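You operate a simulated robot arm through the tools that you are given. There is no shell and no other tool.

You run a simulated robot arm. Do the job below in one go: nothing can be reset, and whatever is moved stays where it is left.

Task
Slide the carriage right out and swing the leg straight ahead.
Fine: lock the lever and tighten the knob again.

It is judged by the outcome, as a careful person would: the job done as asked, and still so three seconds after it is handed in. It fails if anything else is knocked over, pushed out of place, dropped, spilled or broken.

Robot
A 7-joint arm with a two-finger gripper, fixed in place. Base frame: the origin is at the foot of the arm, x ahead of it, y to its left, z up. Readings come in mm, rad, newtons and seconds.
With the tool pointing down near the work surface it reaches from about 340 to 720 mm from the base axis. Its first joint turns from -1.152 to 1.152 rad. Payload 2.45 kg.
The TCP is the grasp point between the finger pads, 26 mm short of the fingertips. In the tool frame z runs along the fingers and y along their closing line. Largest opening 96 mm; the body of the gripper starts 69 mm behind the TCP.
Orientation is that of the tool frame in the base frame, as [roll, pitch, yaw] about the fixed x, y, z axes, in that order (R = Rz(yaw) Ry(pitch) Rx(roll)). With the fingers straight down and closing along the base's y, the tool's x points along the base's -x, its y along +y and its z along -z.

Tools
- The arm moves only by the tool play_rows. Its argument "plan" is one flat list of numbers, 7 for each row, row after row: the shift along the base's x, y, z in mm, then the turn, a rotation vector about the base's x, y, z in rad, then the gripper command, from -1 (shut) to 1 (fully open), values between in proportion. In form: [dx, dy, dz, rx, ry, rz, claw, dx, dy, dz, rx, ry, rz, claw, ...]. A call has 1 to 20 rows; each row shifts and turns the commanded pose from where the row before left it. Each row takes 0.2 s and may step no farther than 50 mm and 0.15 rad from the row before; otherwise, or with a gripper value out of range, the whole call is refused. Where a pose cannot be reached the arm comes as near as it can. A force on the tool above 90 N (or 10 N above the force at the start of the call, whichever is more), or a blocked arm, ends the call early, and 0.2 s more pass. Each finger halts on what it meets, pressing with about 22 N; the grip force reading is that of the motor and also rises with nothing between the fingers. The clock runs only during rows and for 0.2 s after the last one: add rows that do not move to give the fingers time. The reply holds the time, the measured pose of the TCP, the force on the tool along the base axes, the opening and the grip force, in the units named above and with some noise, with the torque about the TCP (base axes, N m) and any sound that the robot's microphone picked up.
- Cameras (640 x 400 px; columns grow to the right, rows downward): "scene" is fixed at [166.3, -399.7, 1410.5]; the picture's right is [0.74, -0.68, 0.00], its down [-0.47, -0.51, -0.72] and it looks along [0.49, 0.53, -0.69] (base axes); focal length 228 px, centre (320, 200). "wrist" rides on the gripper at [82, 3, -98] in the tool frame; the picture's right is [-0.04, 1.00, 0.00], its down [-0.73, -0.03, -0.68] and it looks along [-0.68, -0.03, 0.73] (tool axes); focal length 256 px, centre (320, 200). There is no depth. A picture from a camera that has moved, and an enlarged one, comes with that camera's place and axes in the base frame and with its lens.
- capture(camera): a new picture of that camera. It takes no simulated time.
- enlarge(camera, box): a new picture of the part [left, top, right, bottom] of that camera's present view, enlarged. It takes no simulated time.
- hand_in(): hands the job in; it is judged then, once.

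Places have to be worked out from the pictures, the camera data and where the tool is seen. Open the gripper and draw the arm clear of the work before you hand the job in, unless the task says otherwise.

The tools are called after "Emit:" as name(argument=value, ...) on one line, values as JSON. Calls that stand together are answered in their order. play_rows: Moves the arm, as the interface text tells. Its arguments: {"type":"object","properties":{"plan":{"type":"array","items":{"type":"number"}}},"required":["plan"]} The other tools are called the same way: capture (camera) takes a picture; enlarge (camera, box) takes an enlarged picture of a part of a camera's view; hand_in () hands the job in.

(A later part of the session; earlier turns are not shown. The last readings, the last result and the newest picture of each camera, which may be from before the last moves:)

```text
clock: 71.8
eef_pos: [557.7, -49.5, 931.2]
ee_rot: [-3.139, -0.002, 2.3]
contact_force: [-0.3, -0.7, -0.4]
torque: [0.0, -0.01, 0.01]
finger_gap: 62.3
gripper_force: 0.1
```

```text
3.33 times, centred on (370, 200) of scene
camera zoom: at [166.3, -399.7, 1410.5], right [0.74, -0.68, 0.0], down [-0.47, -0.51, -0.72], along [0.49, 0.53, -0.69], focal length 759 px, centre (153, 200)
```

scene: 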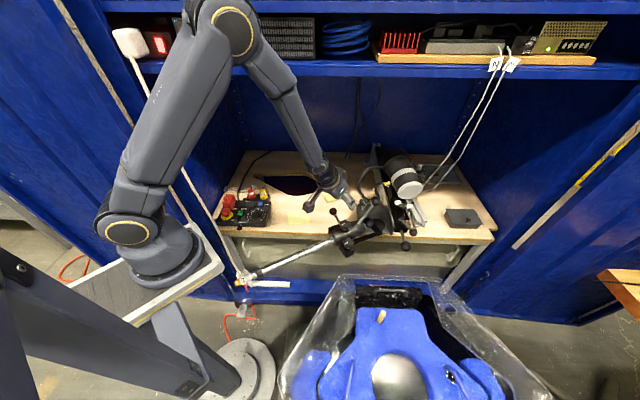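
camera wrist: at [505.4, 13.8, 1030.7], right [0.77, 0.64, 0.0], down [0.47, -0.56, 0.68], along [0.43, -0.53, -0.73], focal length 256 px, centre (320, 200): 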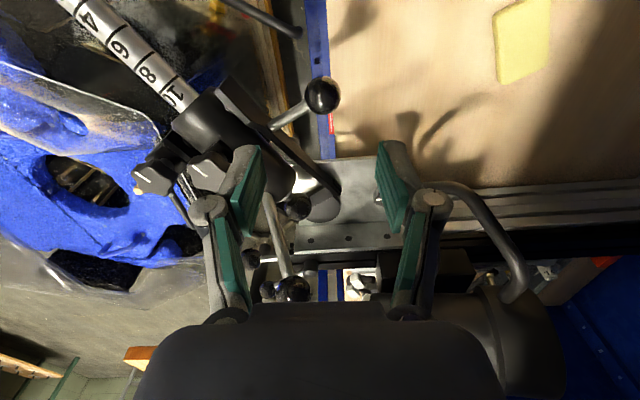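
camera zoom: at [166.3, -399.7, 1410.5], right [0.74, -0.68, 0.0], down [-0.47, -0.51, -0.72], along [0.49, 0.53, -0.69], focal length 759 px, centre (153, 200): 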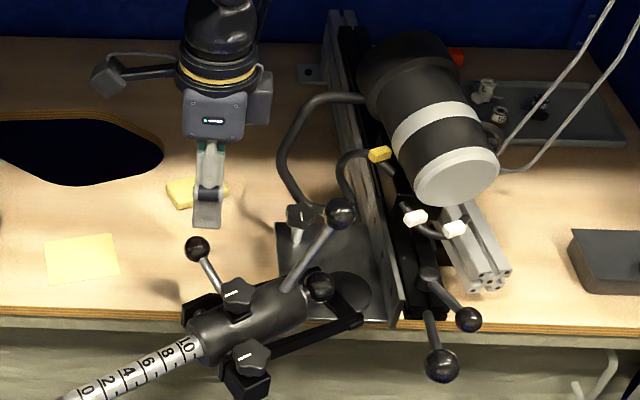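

The post knob is at about [666,-87,846], with a dark hose end close behind it. I move nearly above it at height and look between the fingers.

Emit:
play_rows(plan=[30, -10, 0, 0, 0, 0.13, 0.3, 30, -10, 0, 0, 0, 0.13, 0.3, 25, -8, 0, 0, 0, 0.13, 0.3, 0, 0, 0, 0, 0, 0.13, 0.3, 0, 0, 0, 0, 0, 0, 0.3])

Emit:
capture(camera="wrist")

Emit:
enlarge(camera="wrist", box=[240, 80, 420, 240])

```text
clock: 73.0
eef_pos: [642.6, -75.3, 929.9]
ee_rot: [-3.137, 0.001, 2.823]
contact_force: [0.2, -0.5, 0.8]
torque: [-0.01, 0.0, 0.01]
finger_gap: 62.3
gripper_force: 0.1
```

```text
taken
camera wrist: at [565.4, -46.5, 1029.8], right [0.35, 0.94, 0.0], down [0.69, -0.25, 0.68], along [0.63, -0.24, -0.73], focal length 256 px, centre (320, 200)
```

wrist: 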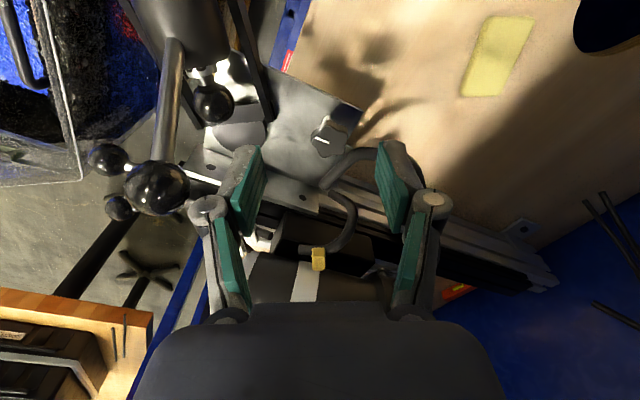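

```text
2.50 times, centred on (330, 160) of wrist
camera zoom: at [565.4, -46.5, 1029.8], right [0.35, 0.94, 0.0], down [0.69, -0.25, 0.68], along [0.63, -0.24, -0.73], focal length 640 px, centre (295, 300)
```

zoom: 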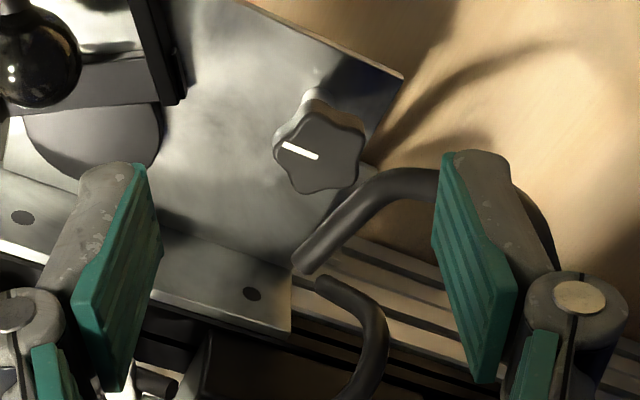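

The five‑lobed knob with its white mark is clearly visible at about [674,-78,835]. I centre over it and lower slightly to refine its place.

Emit:
play_rows(plan=[28, -4, -10, 0, 0, 0, 0.3, 0, 0, -15, 0, 0, 0, 0.3, 0, 0, 0, 0, 0, 0, 0.3])

Emit:
capture(camera="wrist")

Emit:
enlarge(camera="wrist", box=[240, 60, 420, 220])

```text
clock: 73.8
eef_pos: [670.1, -78.2, 905.7]
ee_rot: [-3.139, -0.001, 2.823]
contact_force: [0.4, 0.1, -0.2]
torque: [-0.02, -0.01, 0.02]
finger_gap: 62.4
gripper_force: 0.1
```

```text
taken
camera wrist: at [592.9, -50.8, 1004.2], right [0.35, 0.94, 0.0], down [0.69, -0.26, 0.68], along [0.63, -0.24, -0.73], focal length 256 px, centre (320, 200)
```

wrist: 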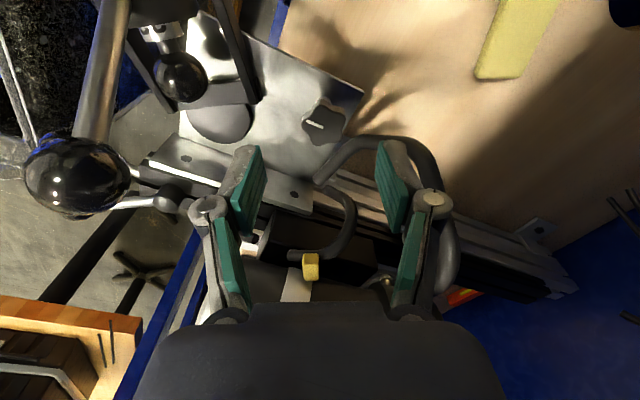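

```text
2.50 times, centred on (330, 140) of wrist
camera zoom: at [592.9, -50.8, 1004.2], right [0.35, 0.94, 0.0], down [0.69, -0.26, 0.68], along [0.63, -0.24, -0.73], focal length 640 px, centre (295, 350)
```

zoom: 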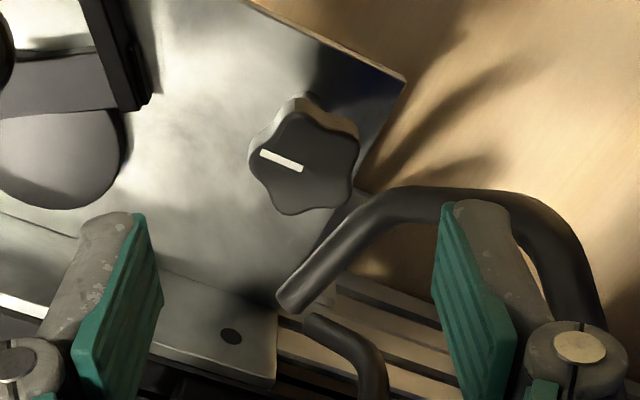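

The knob's top is at about [673,-78,835], ~31 mm across; a hose runs close on its +x side, leaving roughly a 40° finger window. I narrow the opening, descend around the knob and close.

Emit:
play_rows(plan=[2.5, 0, -10, 0, 0, 0, 0.04, 0, 0, -20, 0, 0, 0, 0.04, 0, 0, -20, 0, 0, 0, 0.04, 0, 0, -17, 0, 0, 0, 0.04, 0, 0, 0, 0, 0, 0, 0.04])

Emit:
capture(camera="wrist")

```text
clock: 75.0
eef_pos: [671.4, -79.2, 839.7]
ee_rot: [-3.138, 0.0, 2.822]
contact_force: [-1.0, -0.3, -0.6]
torque: [0.03, 0.04, 0.0]
finger_gap: 49.9
gripper_force: 0.0
```

```text
taken
camera wrist: at [594.6, -51.6, 938.4], right [0.35, 0.94, 0.0], down [0.69, -0.26, 0.68], along [0.63, -0.24, -0.73], focal length 256 px, centre (320, 200)
```

wrist: 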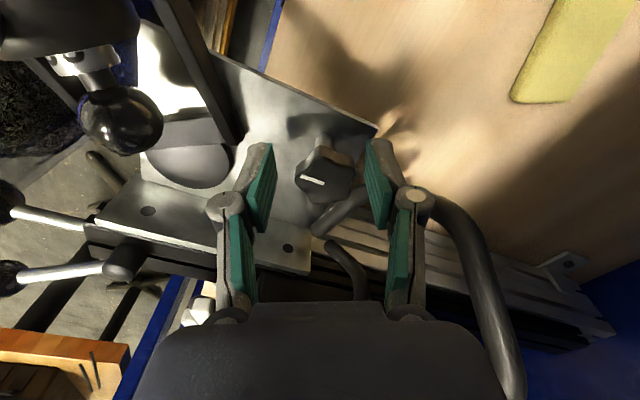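

The knob is neatly between the pads with no contact. I close on it and check the grip.

Emit:
play_rows(plan=[0, 0, 0, 0, 0, 0, -1, 0, 0, 0, 0, 0, 0, -1, 0, 0, 0, 0, 0, 0, -1])

Emit:
capture(camera="wrist")

```text
clock: 75.8
eef_pos: [670.8, -78.2, 839.2]
ee_rot: [-3.14, -0.002, 2.823]
contact_force: [-5.2, 10.9, 3.4]
torque: [0.06, -0.94, -0.01]
finger_gap: 30.2
gripper_force: 45.2
```

```text
taken
camera wrist: at [594.5, -50.0, 938.9], right [0.35, 0.94, 0.0], down [0.69, -0.26, 0.68], along [0.63, -0.24, -0.73], focal length 256 px, centre (320, 200)
```

wrist: 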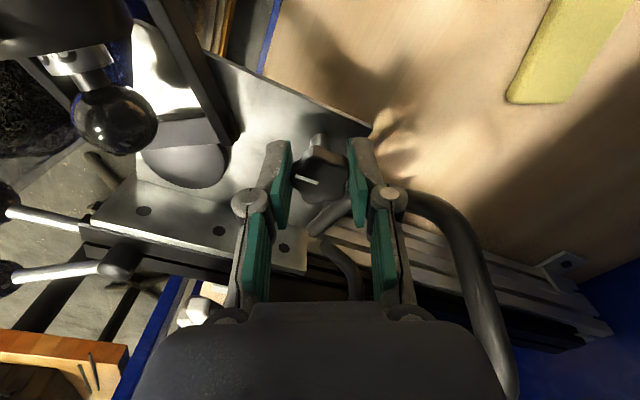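

Gripped at 30 mm. Now I try to loosen: turn counter‑clockwise (from above) in small steps and read the torque.

Emit:
play_rows(plan=[0, 0, 0, 0, 0, 0.12, -1, 0, 0, 0, 0, 0, 0.12, -1, 0, 0, 0, 0, 0, 0, -1])

Emit:
capture(camera="wrist")

```text
clock: 76.6
eef_pos: [671.1, -79.7, 839.9]
ee_rot: [-3.138, -0.002, 3.064]
contact_force: [-11.5, 13.6, 17.0]
torque: [0.41, 0.33, 0.03]
finger_gap: 30.2
gripper_force: 45.0
```

```text
taken
camera wrist: at [589.4, -70.0, 938.9], right [0.12, 0.99, 0.0], down [0.73, -0.08, 0.68], along [0.67, -0.08, -0.74], focal length 256 px, centre (320, 200)
```

wrist: 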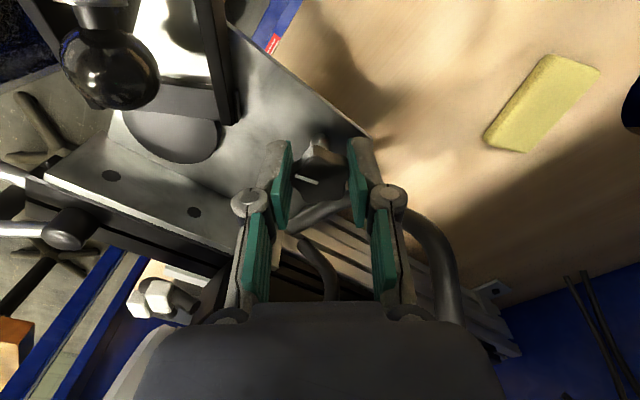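

The knob turned with the hand (mark kept its place in the view) with almost no torque. I continue to the end of the clear window.

Emit:
play_rows(plan=[0, 0, 0, 0, 0, 0.12, -1, 0, 0, 0, 0, 0, 0.12, -1, 0, 0, 0, 0, 0, 0.06, -1, 0, 0, 0, 0, 0, 0, -1])

Emit:
capture(camera="wrist")

```text
clock: 77.6
eef_pos: [671.2, -80.0, 839.3]
ee_rot: [-3.138, -0.001, -2.92]
contact_force: [-11.6, 3.8, 23.1]
torque: [0.04, 0.68, 0.0]
finger_gap: 30.1
gripper_force: 45.2
```

```text
taken
camera wrist: at [590.1, -95.1, 938.7], right [-0.18, 0.98, -0.01], down [0.72, 0.14, 0.68], along [0.67, 0.12, -0.73], focal length 256 px, centre (320, 200)
```

wrist: 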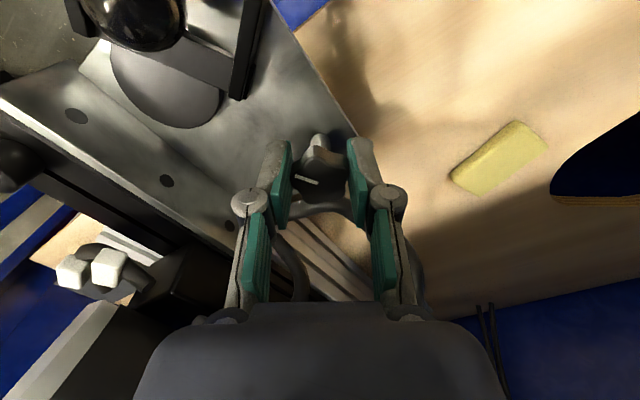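

The knob follows freely (about 31° so far). I ratchet: open, turn back within the clear window, re-grip, and turn counter‑clockwise again.

Emit:
play_rows(plan=[0, 0, 0, 0, 0, 0, 0.04, 0, 0, 0, 0, 0, 0, 0.04, 0, 0, 0, 0, 0, -0.135, 0.04, 0, 0, 0, 0, 0, -0.135, 0.04, 0, 0, 0, 0, 0, -0.135, 0.04, 0, 0, 0, 0, 0, -0.135, 0.04, 0, 0, 0, 0, 0, 0, 0.04, 0, 0, 0, 0, 0, 0, -1, 0, 0, 0, 0, 0, 0, -1, 0, 0, 0, 0, 0, 0, -1])

Emit:
capture(camera="wrist")

```text
clock: 79.8
eef_pos: [671.7, -78.8, 838.2]
ee_rot: [-3.138, 0.001, 2.825]
contact_force: [2.1, 4.4, -0.5]
torque: [0.07, -0.08, 0.01]
finger_gap: 30.3
gripper_force: 45.3
```

```text
taken
camera wrist: at [595.2, -50.6, 937.8], right [0.35, 0.94, 0.0], down [0.69, -0.26, 0.68], along [0.64, -0.24, -0.73], focal length 256 px, centre (320, 200)
```

wrist: 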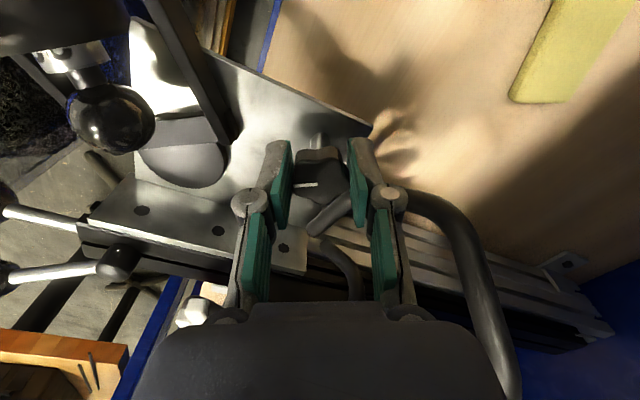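

The mark confirms the knob has turned about 30° CCW. I turn it another stroke.

Emit:
play_rows(plan=[0, 0, 0, 0, 0, 0.135, -1, 0, 0, 0, 0, 0, 0.135, -1, 0, 0, 0, 0, 0, 0.135, -1, 0, 0, 0, 0, 0, 0.135, -1, 0, 0, 0, 0, 0, 0, -1, 0, 0, 0, 0, 0, 0, 0.04, 0, 0, 0, 0, 0, 0, 0.04, 0, 0, 0, 0, 0, -0.135, 0.04, 0, 0, 0, 0, 0, -0.135, 0.04, 0, 0, 0, 0, 0, -0.135, 0.04, 0, 0, 0, 0, 0, -0.135, 0.04, 0, 0, 0, 0, 0, 0, 0.04, 0, 0, 0, 0, 0, 0, -1, 0, 0, 0, 0, 0, 0, -1, 0, 0, 0, 0, 0, 0, -1])

Emit:
capture(camera="wrist")

```text
clock: 83.0
eef_pos: [673.2, -79.8, 839.8]
ee_rot: [-3.139, -0.001, 2.822]
contact_force: [1.1, 0.7, 0.8]
torque: [0.07, -0.03, 0.03]
finger_gap: 30.8
gripper_force: 45.5
```

```text
taken
camera wrist: at [596.1, -51.0, 938.3], right [0.35, 0.94, 0.0], down [0.69, -0.26, 0.68], along [0.64, -0.24, -0.73], focal length 256 px, centre (320, 200)
```

wrist: 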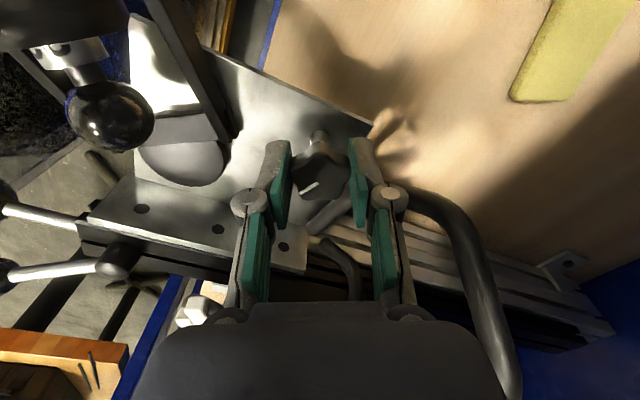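

Emit:
play_rows(plan=[0, 0, 0, 0, 0, 0.135, -1, 0, 0, 0, 0, 0, 0.135, -1, 0, 0, 0, 0, 0, 0.135, -1, 0, 0, 0, 0, 0, 0.135, -1, 0, 0, 0, 0, 0, 0, -1, 0, 0, 0, 0, 0, 0, 0.04, 0, 0, 0, 0, 0, 0, 0.04, 0, 0, 0, 0, 0, -0.135, 0.04, 0, 0, 0, 0, 0, -0.135, 0.04, 0, 0, 0, 0, 0, -0.135, 0.04, 0, 0, 0, 0, 0, -0.135, 0.04, 0, 0, 0, 0, 0, 0, 0.04, 0, 0, 0, 0, 0, 0, -1, 0, 0, 0, 0, 0, 0, -1, 0, 0, 0, 0, 0, 0, -1])

Emit:
play_rows(plan=[0, 0, 0, 0, 0, 0.135, -1, 0, 0, 0, 0, 0, 0.135, -1, 0, 0, 0, 0, 0, 0.135, -1, 0, 0, 0, 0, 0, 0.135, -1, 0, 0, 0, 0, 0, 0, -1])

Emit:
capture(camera="wrist")

```text
clock: 86.2
eef_pos: [671.4, -80.1, 839.2]
ee_rot: [-3.138, 0.0, 2.823]
contact_force: [0.5, 1.4, 0.7]
torque: [0.12, -0.04, 0.02]
finger_gap: 30.6
gripper_force: 45.3
```

```text
clock: 87.4
eef_pos: [671.7, -82.0, 839.7]
ee_rot: [-3.137, 0.0, -2.919]
contact_force: [-1.4, -5.2, 1.3]
torque: [0.02, 0.07, -0.34]
finger_gap: 30.8
gripper_force: 45.0
```

```text
taken
camera wrist: at [591.0, -95.5, 938.8], right [-0.18, 0.98, -0.01], down [0.72, 0.14, 0.68], along [0.67, 0.12, -0.73], focal length 256 px, centre (320, 200)
```

wrist: 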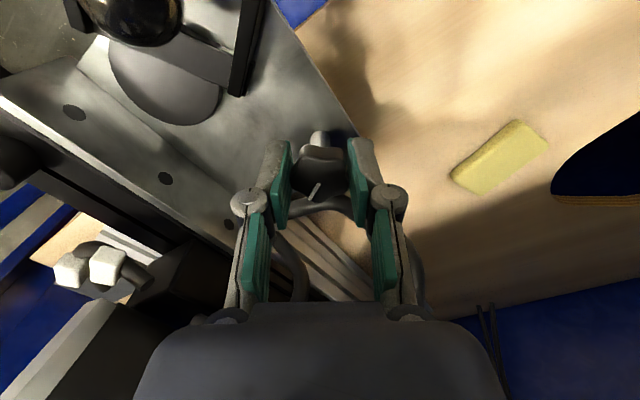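

The knob has turned about 120° CCW and now shows some resisting torque (−0.34 N·m), maybe its end of travel. I try a tiny bit more to see.

Emit:
play_rows(plan=[0, 0, 0, 0, 0, 0.06, -1, 0, 0, 0, 0, 0, 0, -1])

Emit:
capture(camera="wrist")

```text
clock: 88.0
eef_pos: [672.8, -80.1, 839.0]
ee_rot: [-3.135, 0.002, -2.861]
contact_force: [2.4, -8.4, 1.9]
torque: [-0.16, 0.35, -0.23]
finger_gap: 30.3
gripper_force: 44.7
```

```text
taken
camera wrist: at [592.4, -99.9, 938.6], right [-0.24, 0.97, -0.01], down [0.71, 0.18, 0.68], along [0.66, 0.16, -0.73], focal length 256 px, centre (320, 200)
```

wrist: 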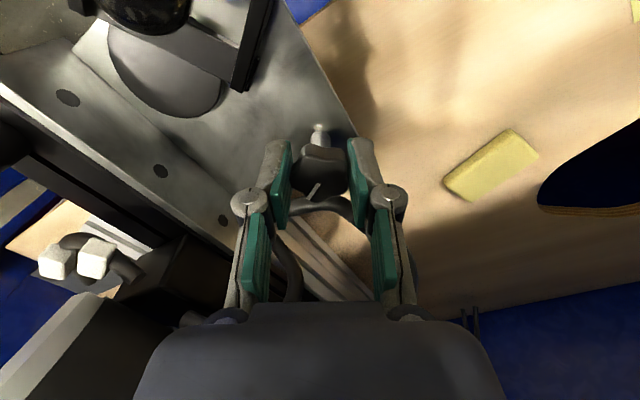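

The knob is loosened by roughly 120°. I open, rise straight up and return above the leg's tube to test whether it now swings.

Emit:
play_rows(plan=[0, 0, 0, 0, 0, 0, 0.04, 0, 0, 0, 0, 0, 0, 0.04, 0, 0, 30, 0, 0, 0, 0.04, 0, 0, 40, 0, 0, 0, 0.04, 0, 0, 30, 0, 0, 0, 0.04, -40, 10, 0, 0, 0, -0.135, 0.3, -45, 10, 0, 0, 0, -0.135, 0.3, -45, 0, 0, 0, 0, -0.135, 0.3, -45, -5, 0, 0, 0, -0.135, 0.3, -45, -10, 0, 0, 0, 0, 0.3, -45, -10, -10, 0, 0, 0, 0.3, -5, 0, -25, 0, 0, 0, 0.3, 0, 0, 0, 0, 0, 0, 0.3])

Emit:
capture(camera="wrist")

Emit:
enlarge(camera="scene", box=[220, 150, 440, 300])

```text
clock: 90.8
eef_pos: [402.6, -85.3, 902.1]
ee_rot: [-3.139, 0.001, 2.884]
contact_force: [0.6, 0.3, 0.4]
torque: [0.01, -0.04, 0.03]
finger_gap: 62.3
gripper_force: 0.0
```

```text
taken
camera wrist: at [323.6, -61.8, 1001.2], right [0.29, 0.96, 0.0], down [0.7, -0.21, 0.68], along [0.65, -0.2, -0.73], focal length 256 px, centre (320, 200)
```

wrist: 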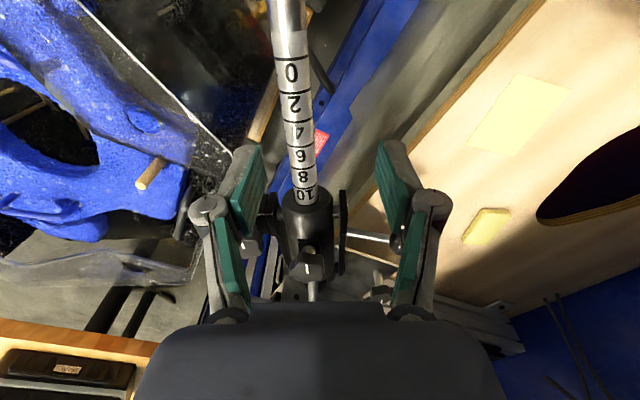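

```text
2.67 times, centred on (330, 225) of scene
camera zoom: at [166.3, -399.7, 1410.5], right [0.74, -0.68, 0.0], down [-0.47, -0.51, -0.72], along [0.49, 0.53, -0.69], focal length 607 px, centre (293, 133)
```

zoom: 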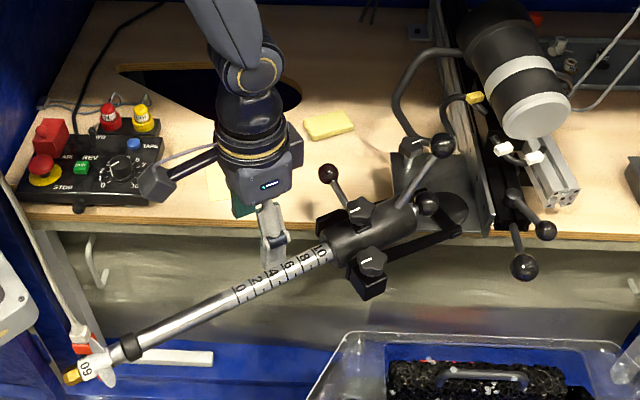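

The tube is about 17 mm to the −y side of the tool now (carriage slid a little earlier). I shift over it, descend, and grip.

Emit:
play_rows(plan=[-5, -16, 0, 0, 0, 0.02, 0.3, 0, 0, -25, 0, 0, 0, 0.3, 0, 0, -25, 0, 0, 0, 0.3, 0, 0, -26, 0, 0, 0, 0.3, 0, 0, 0, 0, 0, 0, -1, 0, 0, 0, 0, 0, 0, -1, 0, 0, 0, 0, 0, 0, -1, 0, 0, 0, 0, 0, 0, -1, 0, 0, 0, 0, 0, 0, -1])

Emit:
play_rows(plan=[3, -3, 0, 0, 0, 0.01, -1, 3, -3, 0, 0, 0, 0.01, -1, 0, 0, 0, 0, 0, 0, -1])

```text
clock: 92.8
eef_pos: [397.6, -101.6, 828.9]
ee_rot: [-3.138, 0.0, 2.898]
contact_force: [1.7, -2.2, -9.8]
torque: [0.14, 0.22, -0.97]
finger_gap: 20.9
gripper_force: 45.0
```

```text
clock: 93.6
eef_pos: [401.4, -105.9, 828.1]
ee_rot: [-3.14, -0.002, 2.93]
contact_force: [-11.3, 9.4, 2.6]
torque: [0.09, 0.32, 1.3]
finger_gap: 20.7
gripper_force: 44.7
```

Emit:
play_rows(plan=[3, -3, 0, 0, 0, 0.012, -1, 3, -3, 0, 0, 0, 0.012, -1, 3, -3, 0, 0, 0, 0.012, -1, 0, 0, 0, 0, 0, 0, -1])

Emit:
enlarge(camera="scene", box=[220, 150, 440, 300])

```text
clock: 94.6
eef_pos: [411.1, -115.3, 827.7]
ee_rot: [-3.138, -0.005, 2.96]
contact_force: [-12.0, 7.9, -4.5]
torque: [0.06, 0.34, 1.34]
finger_gap: 21.8
gripper_force: 45.4
```

```text
2.67 times, centred on (330, 225) of scene
camera zoom: at [166.1, -399.5, 1410.6], right [0.74, -0.68, 0.0], down [-0.47, -0.51, -0.72], along [0.49, 0.53, -0.69], focal length 607 px, centre (293, 133)
```

zoom: 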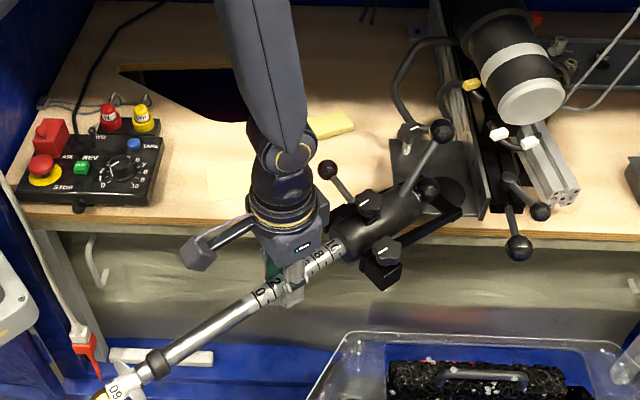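

The leg now swings with the tube in the gripper, so that post knob is the right one. I follow the arc about the pivot, turning the tool with the leg.

Emit:
play_rows(plan=[-2.1, -18.4, 0, 0, 0, 0.07, -1, -0.8, -18.5, 0, 0, 0, 0.07, -1, 0.4, -18.5, 0, 0, 0, 0.07, -1, 0, 0, 0, 0, 0, 0, -1])

Emit:
capture(camera="scene")

```text
clock: 95.6
eef_pos: [411.1, -171.8, 828.1]
ee_rot: [-3.137, 0.001, -3.11]
contact_force: [2.8, 3.1, -21.9]
torque: [-0.17, 0.9, 1.04]
finger_gap: 21.9
gripper_force: 44.8
```

```text
taken
```

scene: 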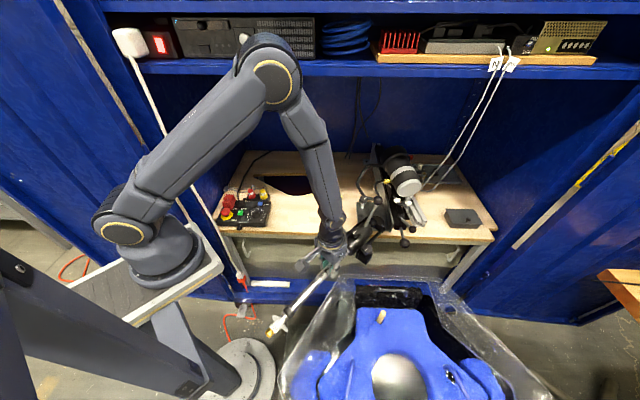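

The leg follows well. I continue the arc.

Emit:
play_rows(plan=[1.8, -18.4, -0.5, 0, 0, 0.07, -1, 3.0, -18.2, -0.5, 0, 0, 0.07, -1, 4.3, -18.0, 0, 0, 0, 0.07, -1, 5.5, -17.5, 0, 0, 0, 0.07, -1, 0, 0, 0, 0, 0, 0, -1])

Emit:
capture(camera="wrist")

Emit:
capture(camera="scene")

```text
clock: 96.8
eef_pos: [424.0, -243.5, 828.4]
ee_rot: [-3.136, 0.002, -2.834]
contact_force: [-0.7, 4.2, 6.9]
torque: [0.37, -0.75, 1.12]
finger_gap: 21.8
gripper_force: 44.4
```

```text
taken
camera wrist: at [344.9, -264.9, 927.8], right [-0.27, 0.96, -0.01], down [0.71, 0.2, 0.68], along [0.66, 0.18, -0.73], focal length 256 px, centre (320, 200)
```

wrist: 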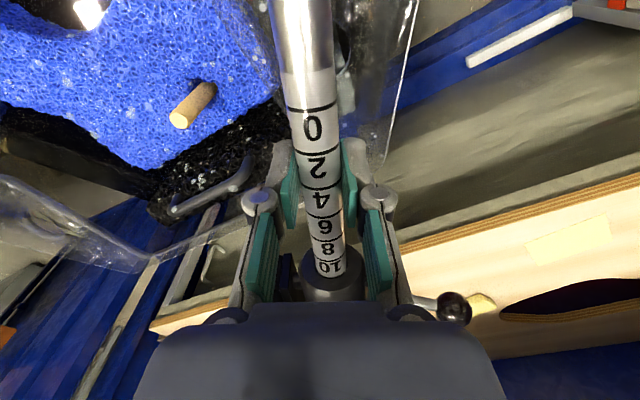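

```text
taken
```

scene: 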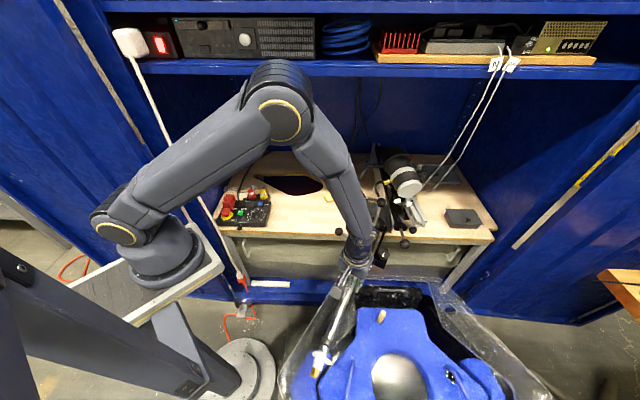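

Emit:
play_rows(plan=[6.8, -17.3, 0, 0, 0, 0.09, -1, 8.0, -16.6, 0, 0, 0, 0.09, -1, 9.1, -16.1, 0, 0, 0, 0.08, -1, 0, 0, 0, 0, 0, 0, -1])

Emit:
enlarge(camera="scene", box=[270, 160, 470, 400])

Emit:
capture(camera="wrist")

```text
clock: 97.8
eef_pos: [447.2, -292.4, 829.0]
ee_rot: [-3.137, 0.0, -2.573]
contact_force: [0.1, 3.8, 15.5]
torque: [0.72, -0.99, 1.06]
finger_gap: 20.7
gripper_force: 44.9
```

```text
1.67 times, centred on (370, 280) of scene
camera zoom: at [166.0, -399.5, 1410.6], right [0.74, -0.68, 0.0], down [-0.47, -0.51, -0.72], along [0.49, 0.53, -0.69], focal length 379 px, centre (237, 67)
```

zoom: 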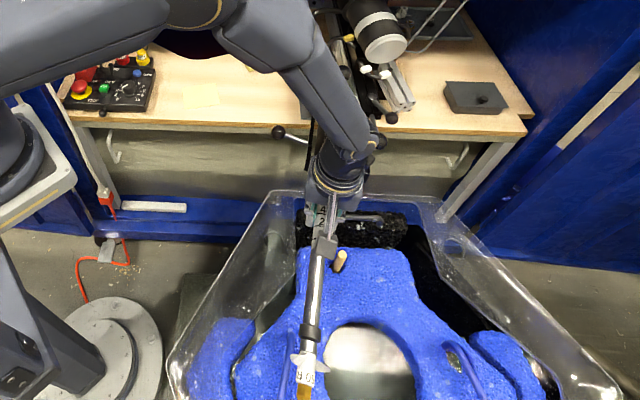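

```text
taken
camera wrist: at [375.4, -334.7, 927.2], right [-0.5, 0.86, -0.01], down [0.63, 0.37, 0.68], along [0.59, 0.34, -0.73], focal length 256 px, centre (320, 200)
```

wrist: 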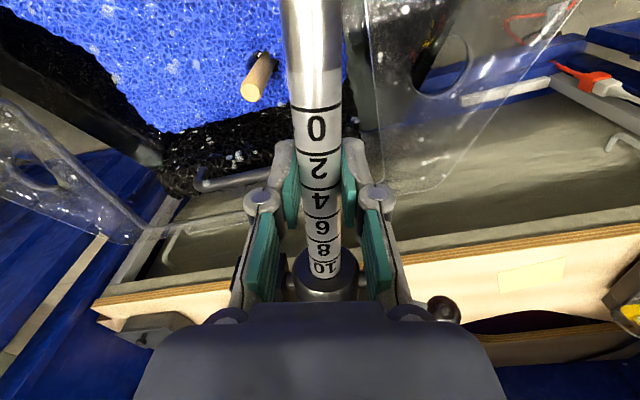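

Emit:
play_rows(plan=[10.2, -15.4, 0, 0, 0, 0.08, -1, 11.2, -14.6, 0, 0, 0, 0.07, -1, 0, 0, 0, 0, 0, 0, -1])

Emit:
capture(camera="wrist")

Emit:
capture(camera="scene")

```text
clock: 98.6
eef_pos: [468.6, -322.0, 827.1]
ee_rot: [-3.137, 0.003, -2.422]
contact_force: [-0.7, 4.7, 20.0]
torque: [0.77, -0.78, 1.1]
finger_gap: 20.5
gripper_force: 44.7
```

```text
taken
camera wrist: at [404.6, -374.5, 926.5], right [-0.63, 0.78, -0.01], down [0.57, 0.46, 0.68], along [0.53, 0.42, -0.73], focal length 256 px, centre (320, 200)
```

wrist: 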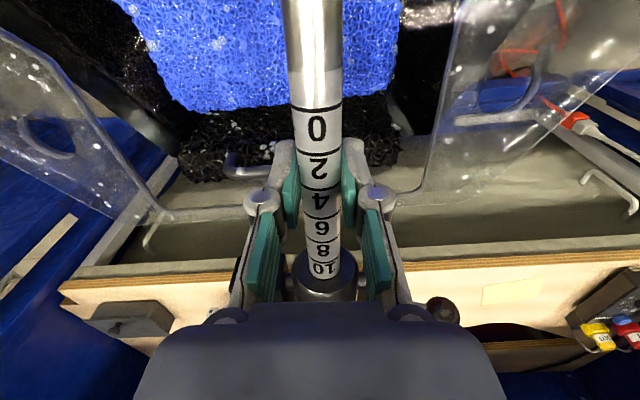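

```text
taken
```

scene: 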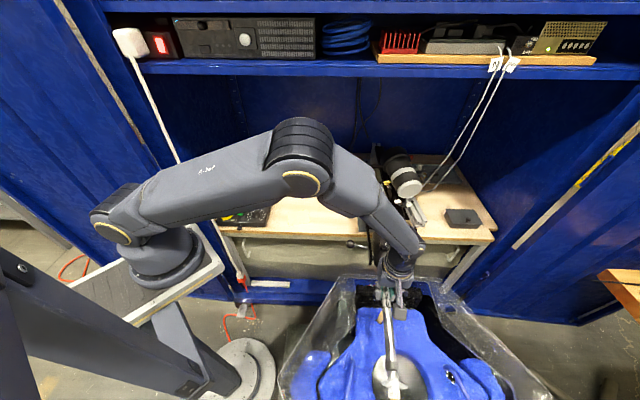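

The leg is about 5–6° short of straight out (parallel to the rail, whose direction I measured as 44.7°). I move the remaining ~26 mm.

Emit:
play_rows(plan=[8.8, -9.7, 0, 0, 0, 0.04, -1, 8.7, -9.6, 0, 0, 0, 0.04, -1, 0, 0, 0, 0, 0, 0, -1])

Emit:
capture(camera="wrist")

Emit:
capture(camera="scene")

```text
clock: 99.4
eef_pos: [480.1, -336.4, 824.7]
ee_rot: [3.119, -0.002, -2.346]
contact_force: [-31.2, 37.9, 21.0]
torque: [1.05, -0.29, -1.21]
finger_gap: 20.8
gripper_force: 44.5
```

```text
taken
camera wrist: at [422.2, -394.4, 923.6], right [-0.69, 0.73, 0.02], down [0.55, 0.49, 0.68], along [0.48, 0.48, -0.74], focal length 256 px, centre (320, 200)
```

wrist: 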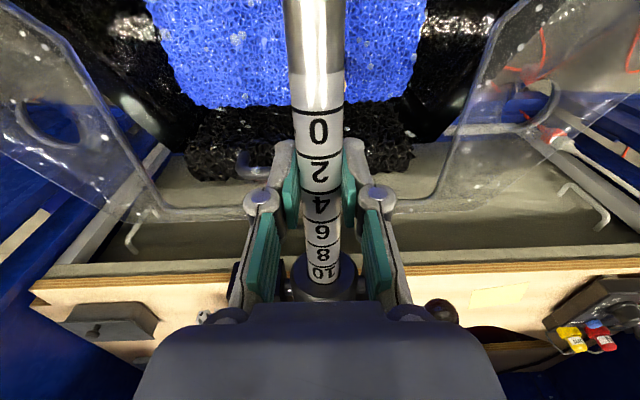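

```text
taken
```

scene: 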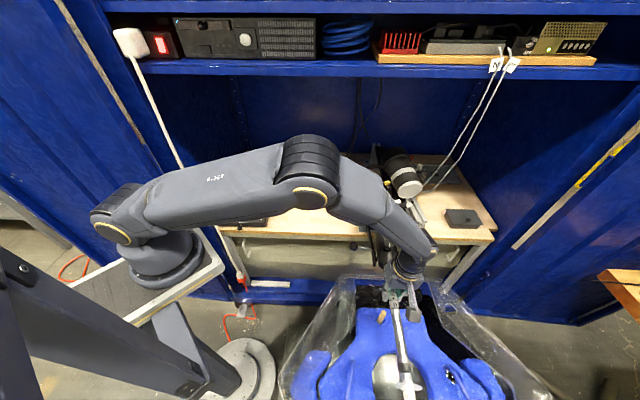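

The side force jumped to ~49 N: the leg has met a stop near straight-ahead. I zoom to measure the tube's direction against the rail direction.

Emit:
enlarge(camera="scene", box=[340, 220, 480, 400])

Emit:
enlarge(camera="scene", box=[340, 130, 480, 260])

```text
2.22 times, centred on (410, 310) of scene
camera zoom: at [165.3, -398.6, 1410.9], right [0.74, -0.68, 0.0], down [-0.47, -0.51, -0.72], along [0.49, 0.53, -0.69], focal length 506 px, centre (120, -44)
```

zoom: 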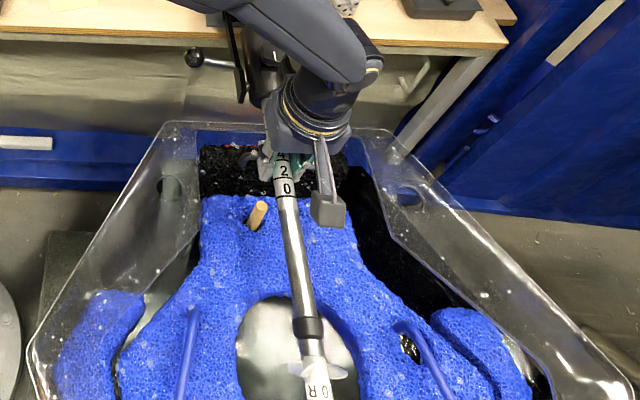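

```text
3.08 times, centred on (410, 195) of scene
camera zoom: at [165.3, -398.6, 1410.9], right [0.74, -0.68, 0.0], down [-0.47, -0.51, -0.72], along [0.49, 0.53, -0.69], focal length 700 px, centre (43, 215)
```

zoom: 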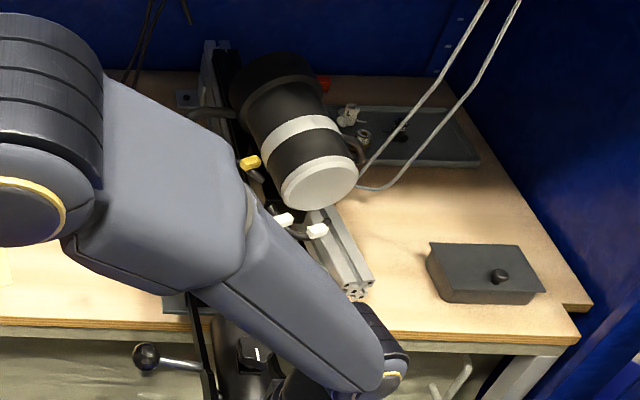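

By the picture the tube points ~223°, within about 1.6° of the rail's 224.7°. I relax the side force a little and read where it rests.

Emit:
play_rows(plan=[-2.5, 2.5, 0, 0, 0, 0, -1, -1.5, 1.5, 0, 0, 0, 0, -1, 0, 0, 0, 0, 0, 0, -1])

Emit:
enlarge(camera="wrist", box=[200, 0, 440, 300])

```text
clock: 100.2
eef_pos: [479.3, -336.9, 824.0]
ee_rot: [3.136, -0.004, -2.344]
contact_force: [-11.0, 11.7, -25.2]
torque: [-0.56, 0.87, -1.08]
finger_gap: 20.6
gripper_force: 45.0
```

```text
1.33 times, centred on (320, 150) of wrist
camera zoom: at [420.5, -393.5, 923.9], right [-0.69, 0.73, 0.01], down [0.54, 0.5, 0.68], along [0.49, 0.47, -0.74], focal length 341 px, centre (320, 267)
```

zoom: 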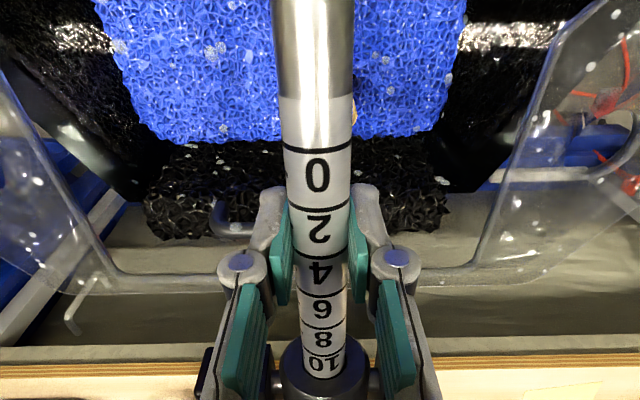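

The leg rests firmly at its stop, with my pivot estimate (e≈575) agreeing with straight-ahead. Since I hold the tube in line with the rail, I can draw the carriage out by it. First I re-grip 13 mm higher so my fingertips clear the wooden peg in the bin below.

Emit:
play_rows(plan=[0, 0, 0, 0, 0, 0, -0.1, 0, 0, 0, 0, 0, 0, -0.1, 0, 0, 13, 0, 0, 0, -0.1, 0, 0, 0, 0, 0, -0.01, -0.1, 0, 0, 0, 0, 0, 0, -1, 0, 0, 0, 0, 0, 0, -1, 0, 0, 0, 0, 0, 0, -1])

Emit:
capture(camera="wrist")

Emit:
capture(camera="scene")

```text
clock: 101.8
eef_pos: [479.8, -336.8, 839.4]
ee_rot: [3.136, 0.0, -2.356]
contact_force: [-20.0, 19.4, 12.9]
torque: [1.2, -0.21, -0.45]
finger_gap: 22.1
gripper_force: 43.4
```

```text
taken
camera wrist: at [420.5, -392.3, 939.0], right [-0.68, 0.73, 0.01], down [0.54, 0.5, 0.68], along [0.5, 0.46, -0.73], focal length 256 px, centre (320, 200)
```

wrist: 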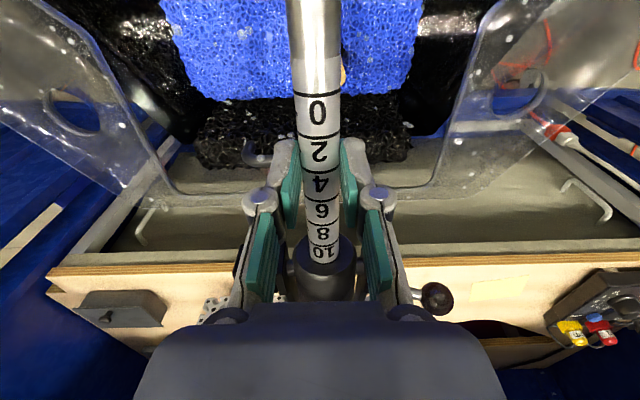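

```text
taken
```

scene: 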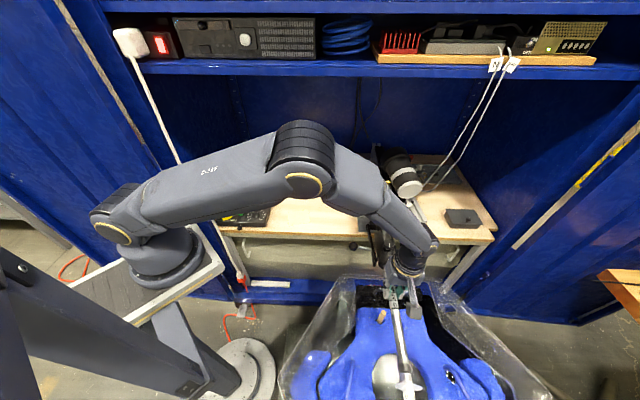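

In the wrist view the tube's line runs to the same vanishing point as the rail direction (within ~0.5°), so the leg is straight ahead. Now I draw the carriage out by the tube, keeping it in line.

Emit:
play_rows(plan=[-7.1, -7, 0, 0, 0, 0, -1, -7.1, -7, 0, 0, 0, 0, -1, -7.1, -7, 0, 0, 0, 0, -1, 0, 0, 0, 0, 0, 0, -1])

Emit:
capture(camera="wrist")

```text
clock: 102.8
eef_pos: [456.6, -358.2, 840.5]
ee_rot: [3.138, -0.003, -2.354]
contact_force: [-17.2, 15.2, 1.3]
torque: [0.88, -0.07, -0.45]
finger_gap: 22.0
gripper_force: 44.9
```

```text
taken
camera wrist: at [398.0, -414.7, 939.0], right [-0.68, 0.73, 0.0], down [0.54, 0.5, 0.68], along [0.49, 0.46, -0.74], focal length 256 px, centre (320, 200)
```

wrist: 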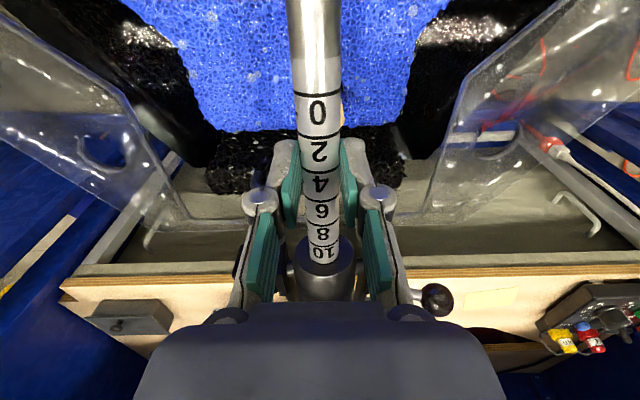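

Emit:
play_rows(plan=[-8, -6.1, 0, 0, 0, 0, -1, -7.1, -7, 0, 0, 0, 0, -1, -7.1, -7, 0, 0, 0, 0, -1, -7.1, -7, 0, 0, 0, 0, -1, 0, 0, 0, 0, 0, 0, -1])

Emit:
play_rows(plan=[-7.1, -7, 0, 0, 0, 0, -1, -7.1, -7, 0, 0, 0, 0, -1, -7.1, -7, 0, 0, 0, 0, -1, 0, 0, 0, 0, 0, 0, -1])

Emit:
capture(camera="wrist")

Emit:
capture(camera="scene")

```text
clock: 104.0
eef_pos: [428.8, -386.9, 839.8]
ee_rot: [3.141, -0.003, -2.353]
contact_force: [-11.2, 6.6, -19.7]
torque: [-0.21, 0.65, -0.36]
finger_gap: 21.6
gripper_force: 45.3
```

```text
clock: 105.0
eef_pos: [407.6, -408.5, 840.2]
ee_rot: [3.14, -0.003, -2.356]
contact_force: [-18.5, 13.0, 14.5]
torque: [1.22, -0.26, -0.48]
finger_gap: 21.7
gripper_force: 44.7
```

```text
taken
camera wrist: at [347.6, -464.3, 939.6], right [-0.68, 0.73, 0.0], down [0.54, 0.5, 0.68], along [0.5, 0.46, -0.74], focal length 256 px, centre (320, 200)
```

wrist: 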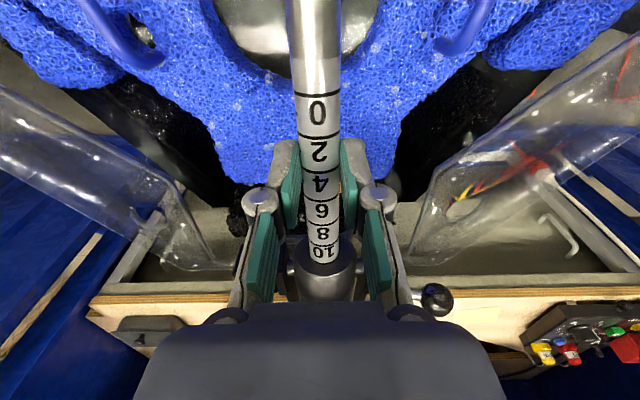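

```text
taken
```

scene: 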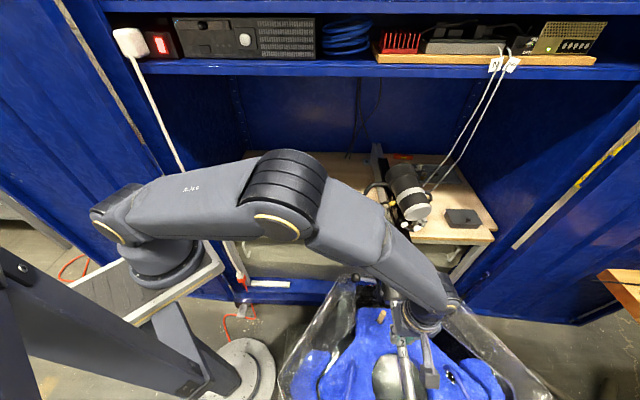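

The carriage is ~206 mm out and still free. I re-grip the tube 55 mm nearer the sleeve so I stay within comfortable reach, then keep pulling.

Emit:
play_rows(plan=[-1.2, 1.2, 0, 0, 0, 0, -0.1, 0, 0, 0, 0, 0, 0, -0.1, 13, 13, 0, 0, 0, 0, -0.1, 13, 13, 0, 0, 0, 0, -0.1, 13, 13, 0, 0, 0, 0, -0.1, 0, 0, 0, 0, 0, 0, -0.1, 0, 0, 0, 0, 0, 0, -1, 0, 0, 0, 0, 0, 0, -1, 0, 0, 0, 0, 0, 0, -1])

Emit:
capture(camera="wrist")

```text
clock: 107.0
eef_pos: [449.2, -367.5, 839.6]
ee_rot: [-3.137, 0.0, -2.354]
contact_force: [-2.4, 2.6, 2.4]
torque: [0.25, -0.12, -0.25]
finger_gap: 21.0
gripper_force: 43.8
```

```text
taken
camera wrist: at [388.6, -422.7, 938.7], right [-0.68, 0.73, 0.0], down [0.54, 0.5, 0.68], along [0.5, 0.46, -0.73], focal length 256 px, centre (320, 200)
```

wrist: 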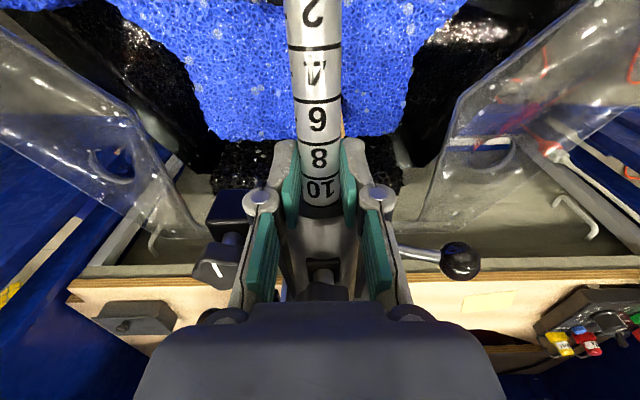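

Emit:
play_rows(plan=[-7.1, -7, 0, 0, 0, 0, -1, -7.1, -7, 0, 0, 0, 0, -1, -7.1, -7, 0, 0, 0, 0, -1, -7.1, -7, 0, 0, 0, 0, -1, -7.1, -7, 0, 0, 0, 0, -1, 0, 0, 0, 0, 0, 0, -1])

Emit:
play_rows(plan=[-7.1, -7, 0, 0, 0, 0, -1, -7.1, -7, 0, 0, 0, 0, -1, 0, 0, 0, 0, 0, 0, -1])

```text
clock: 108.4
eef_pos: [412.3, -403.8, 839.4]
ee_rot: [-3.137, -0.001, -2.356]
contact_force: [1.5, -7.1, -16.5]
torque: [-0.05, -0.09, -1.19]
finger_gap: 21.0
gripper_force: 45.0
```

```text
clock: 109.2
eef_pos: [396.2, -418.0, 839.0]
ee_rot: [-3.137, -0.005, -2.353]
contact_force: [-1.0, -4.8, -12.1]
torque: [-0.21, 0.12, -0.75]
finger_gap: 21.1
gripper_force: 44.7
```

Emit:
play_rows(plan=[-7.1, -7, 0, 0, 0, 0, -1, -7.1, -7, 0, 0, 0, 0, -1, 0, 0, 0, 0, 0, 0, -1])

Emit:
play_rows(plan=[-7.1, -7, 0, 0, 0, 0, -1, 0, 0, 0, 0, 0, 0, -1])

Emit:
capture(camera="wrist")

```text
clock: 110.0
eef_pos: [384.6, -430.8, 840.1]
ee_rot: [-3.137, -0.001, -2.356]
contact_force: [1.1, -3.9, -8.9]
torque: [-0.03, 0.01, -0.77]
finger_gap: 20.9
gripper_force: 44.7
```

```text
clock: 110.6
eef_pos: [376.9, -439.3, 840.1]
ee_rot: [-3.138, -0.002, -2.355]
contact_force: [1.3, -4.0, -9.9]
torque: [0.01, -0.04, -0.83]
finger_gap: 21.3
gripper_force: 44.7
```

```text
taken
camera wrist: at [316.5, -494.6, 939.4], right [-0.68, 0.73, 0.0], down [0.54, 0.5, 0.68], along [0.5, 0.46, -0.74], focal length 256 px, centre (320, 200)
```

wrist: 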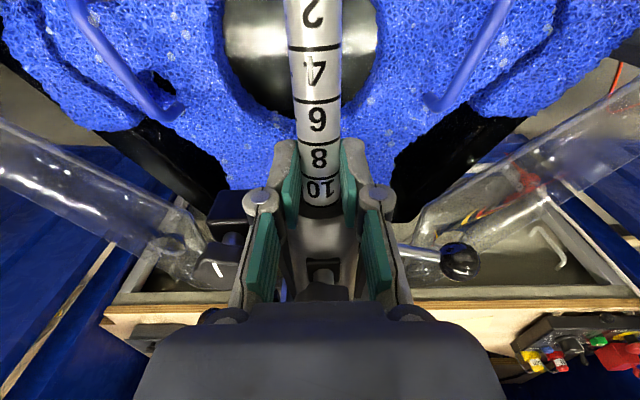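

Emit:
play_rows(plan=[-7.1, -7, 0, 0, 0, 0, -1, -7.1, -7, 0, 0, 0, 0, -1, 0, 0, 0, 0, 0, 0, -1])

Emit:
capture(camera="scene")

```text
clock: 111.4
eef_pos: [364.3, -452.3, 840.5]
ee_rot: [-3.137, -0.003, -2.356]
contact_force: [5.3, -5.8, -18.4]
torque: [-0.09, -0.1, -1.2]
finger_gap: 21.2
gripper_force: 44.9
```

```text
taken
```

scene: 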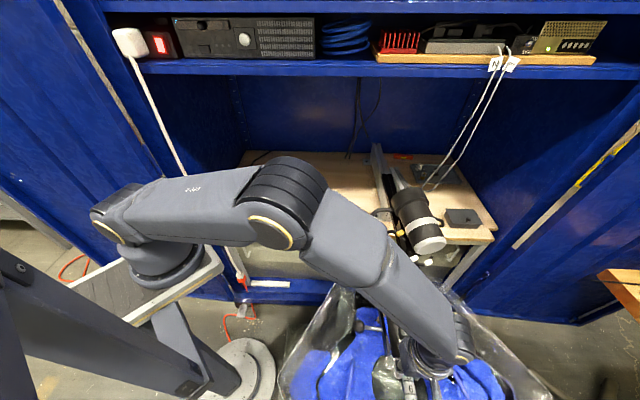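

Still moving freely at ~326 mm. I continue a bit further with the tube, in 10 mm steps.

Emit:
play_rows(plan=[-7.1, -7, 0, 0, 0, 0, -1, -7.1, -7, 0, 0, 0, 0, -1, 0, 0, 0, 0, 0, 0, -1])

Emit:
capture(camera="wrist")

```text
clock: 112.2
eef_pos: [348.6, -469.1, 840.9]
ee_rot: [-3.139, 0.0, -2.354]
contact_force: [4.2, -5.6, -18.1]
torque: [-0.18, 0.06, -1.14]
finger_gap: 21.0
gripper_force: 45.2
```

```text
taken
camera wrist: at [287.4, -522.8, 939.8], right [-0.68, 0.73, 0.0], down [0.54, 0.5, 0.68], along [0.5, 0.46, -0.74], focal length 256 px, centre (320, 200)
```

wrist: 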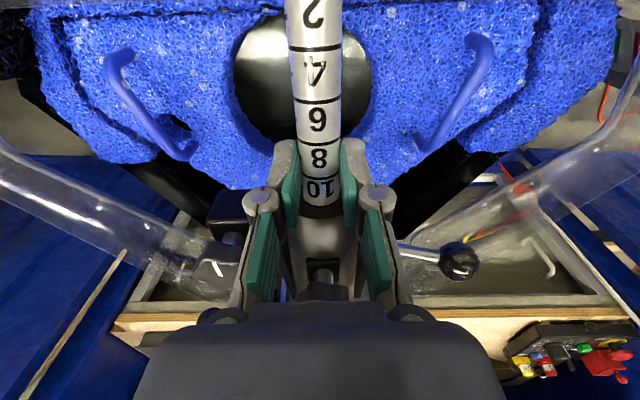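

Still free at ~349 mm, but my shoulder nears its limit here. I release the tube, rise, and go over to the handle ball (≈[474,-439,820]) to pull the rest from there.

Emit:
play_rows(plan=[0, 0, 0, 0, 0, 0, -0.1, 0, 0, 0, 0, 0, 0, -0.1, 0, 0, 35, 0, 0, 0, -0.1, 0, 0, 35, 0, 0, 0, -0.1, 0, 0, 30, 0, 0, 0, -0.1, 30, 8, 0, 0, 0, 0, -0.1, 30, 8, 0, 0, 0, 0, -0.1, 30, 7, 0, 0, 0, 0, -0.1, 20, 5, 0, 0, 0, 0, -0.1, 0, 0, 0, 0, 0, 0, -0.1])

Emit:
capture(camera="wrist")

Emit:
capture(camera="scene")

```text
clock: 114.4
eef_pos: [457.6, -436.6, 938.8]
ee_rot: [-3.139, -0.001, -2.354]
contact_force: [0.1, 0.6, -1.0]
torque: [-0.01, -0.01, -0.01]
finger_gap: 43.3
gripper_force: 0.1
```

```text
taken
camera wrist: at [398.3, -491.6, 1038.3], right [-0.68, 0.73, 0.0], down [0.54, 0.5, 0.68], along [0.5, 0.46, -0.73], focal length 256 px, centre (320, 200)
```

wrist: 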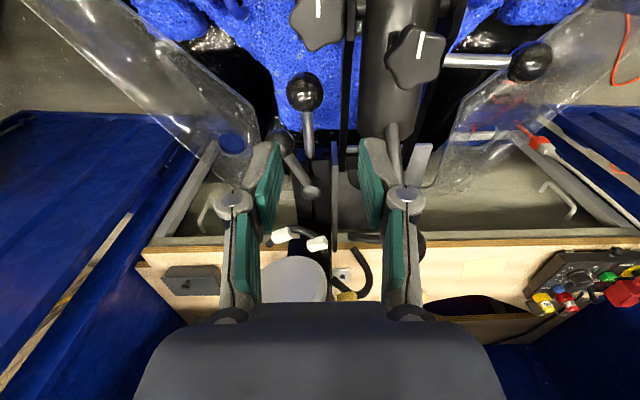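

```text
taken
```

scene: 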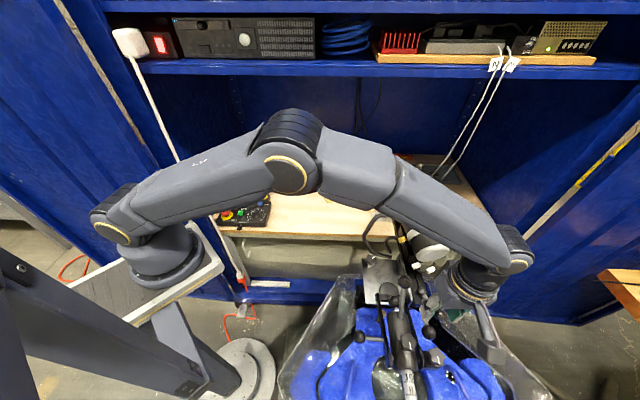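

The handle ball is at about [465,-449,820], with the fork's bar ~18 mm to its left. I align with a narrow opening and descend around the ball, then grip.

Emit:
play_rows(plan=[7.7, -13, 0, 0, 0, 0, -0.21, 0, 0, -30, 0, 0, 0, -0.21, 0, 0, -30, 0, 0, 0, -0.21, 0, 0, -30, 0, 0, 0, -0.21, 0, 0, 0, 0, 0, 0, -0.21])

Emit:
capture(camera="wrist")

```text
clock: 115.6
eef_pos: [466.7, -451.0, 849.8]
ee_rot: [-3.139, -0.001, -2.355]
contact_force: [0.0, -0.6, -0.1]
torque: [0.03, -0.01, 0.01]
finger_gap: 38.2
gripper_force: 0.4
```

```text
taken
camera wrist: at [406.4, -506.6, 949.4], right [-0.68, 0.73, 0.0], down [0.54, 0.5, 0.68], along [0.5, 0.46, -0.73], focal length 256 px, centre (320, 200)
```

wrist: 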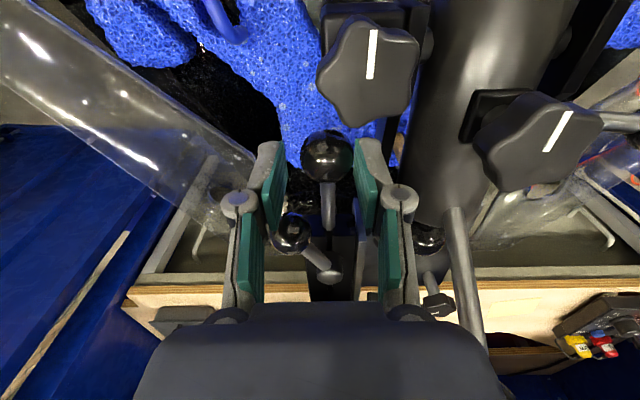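

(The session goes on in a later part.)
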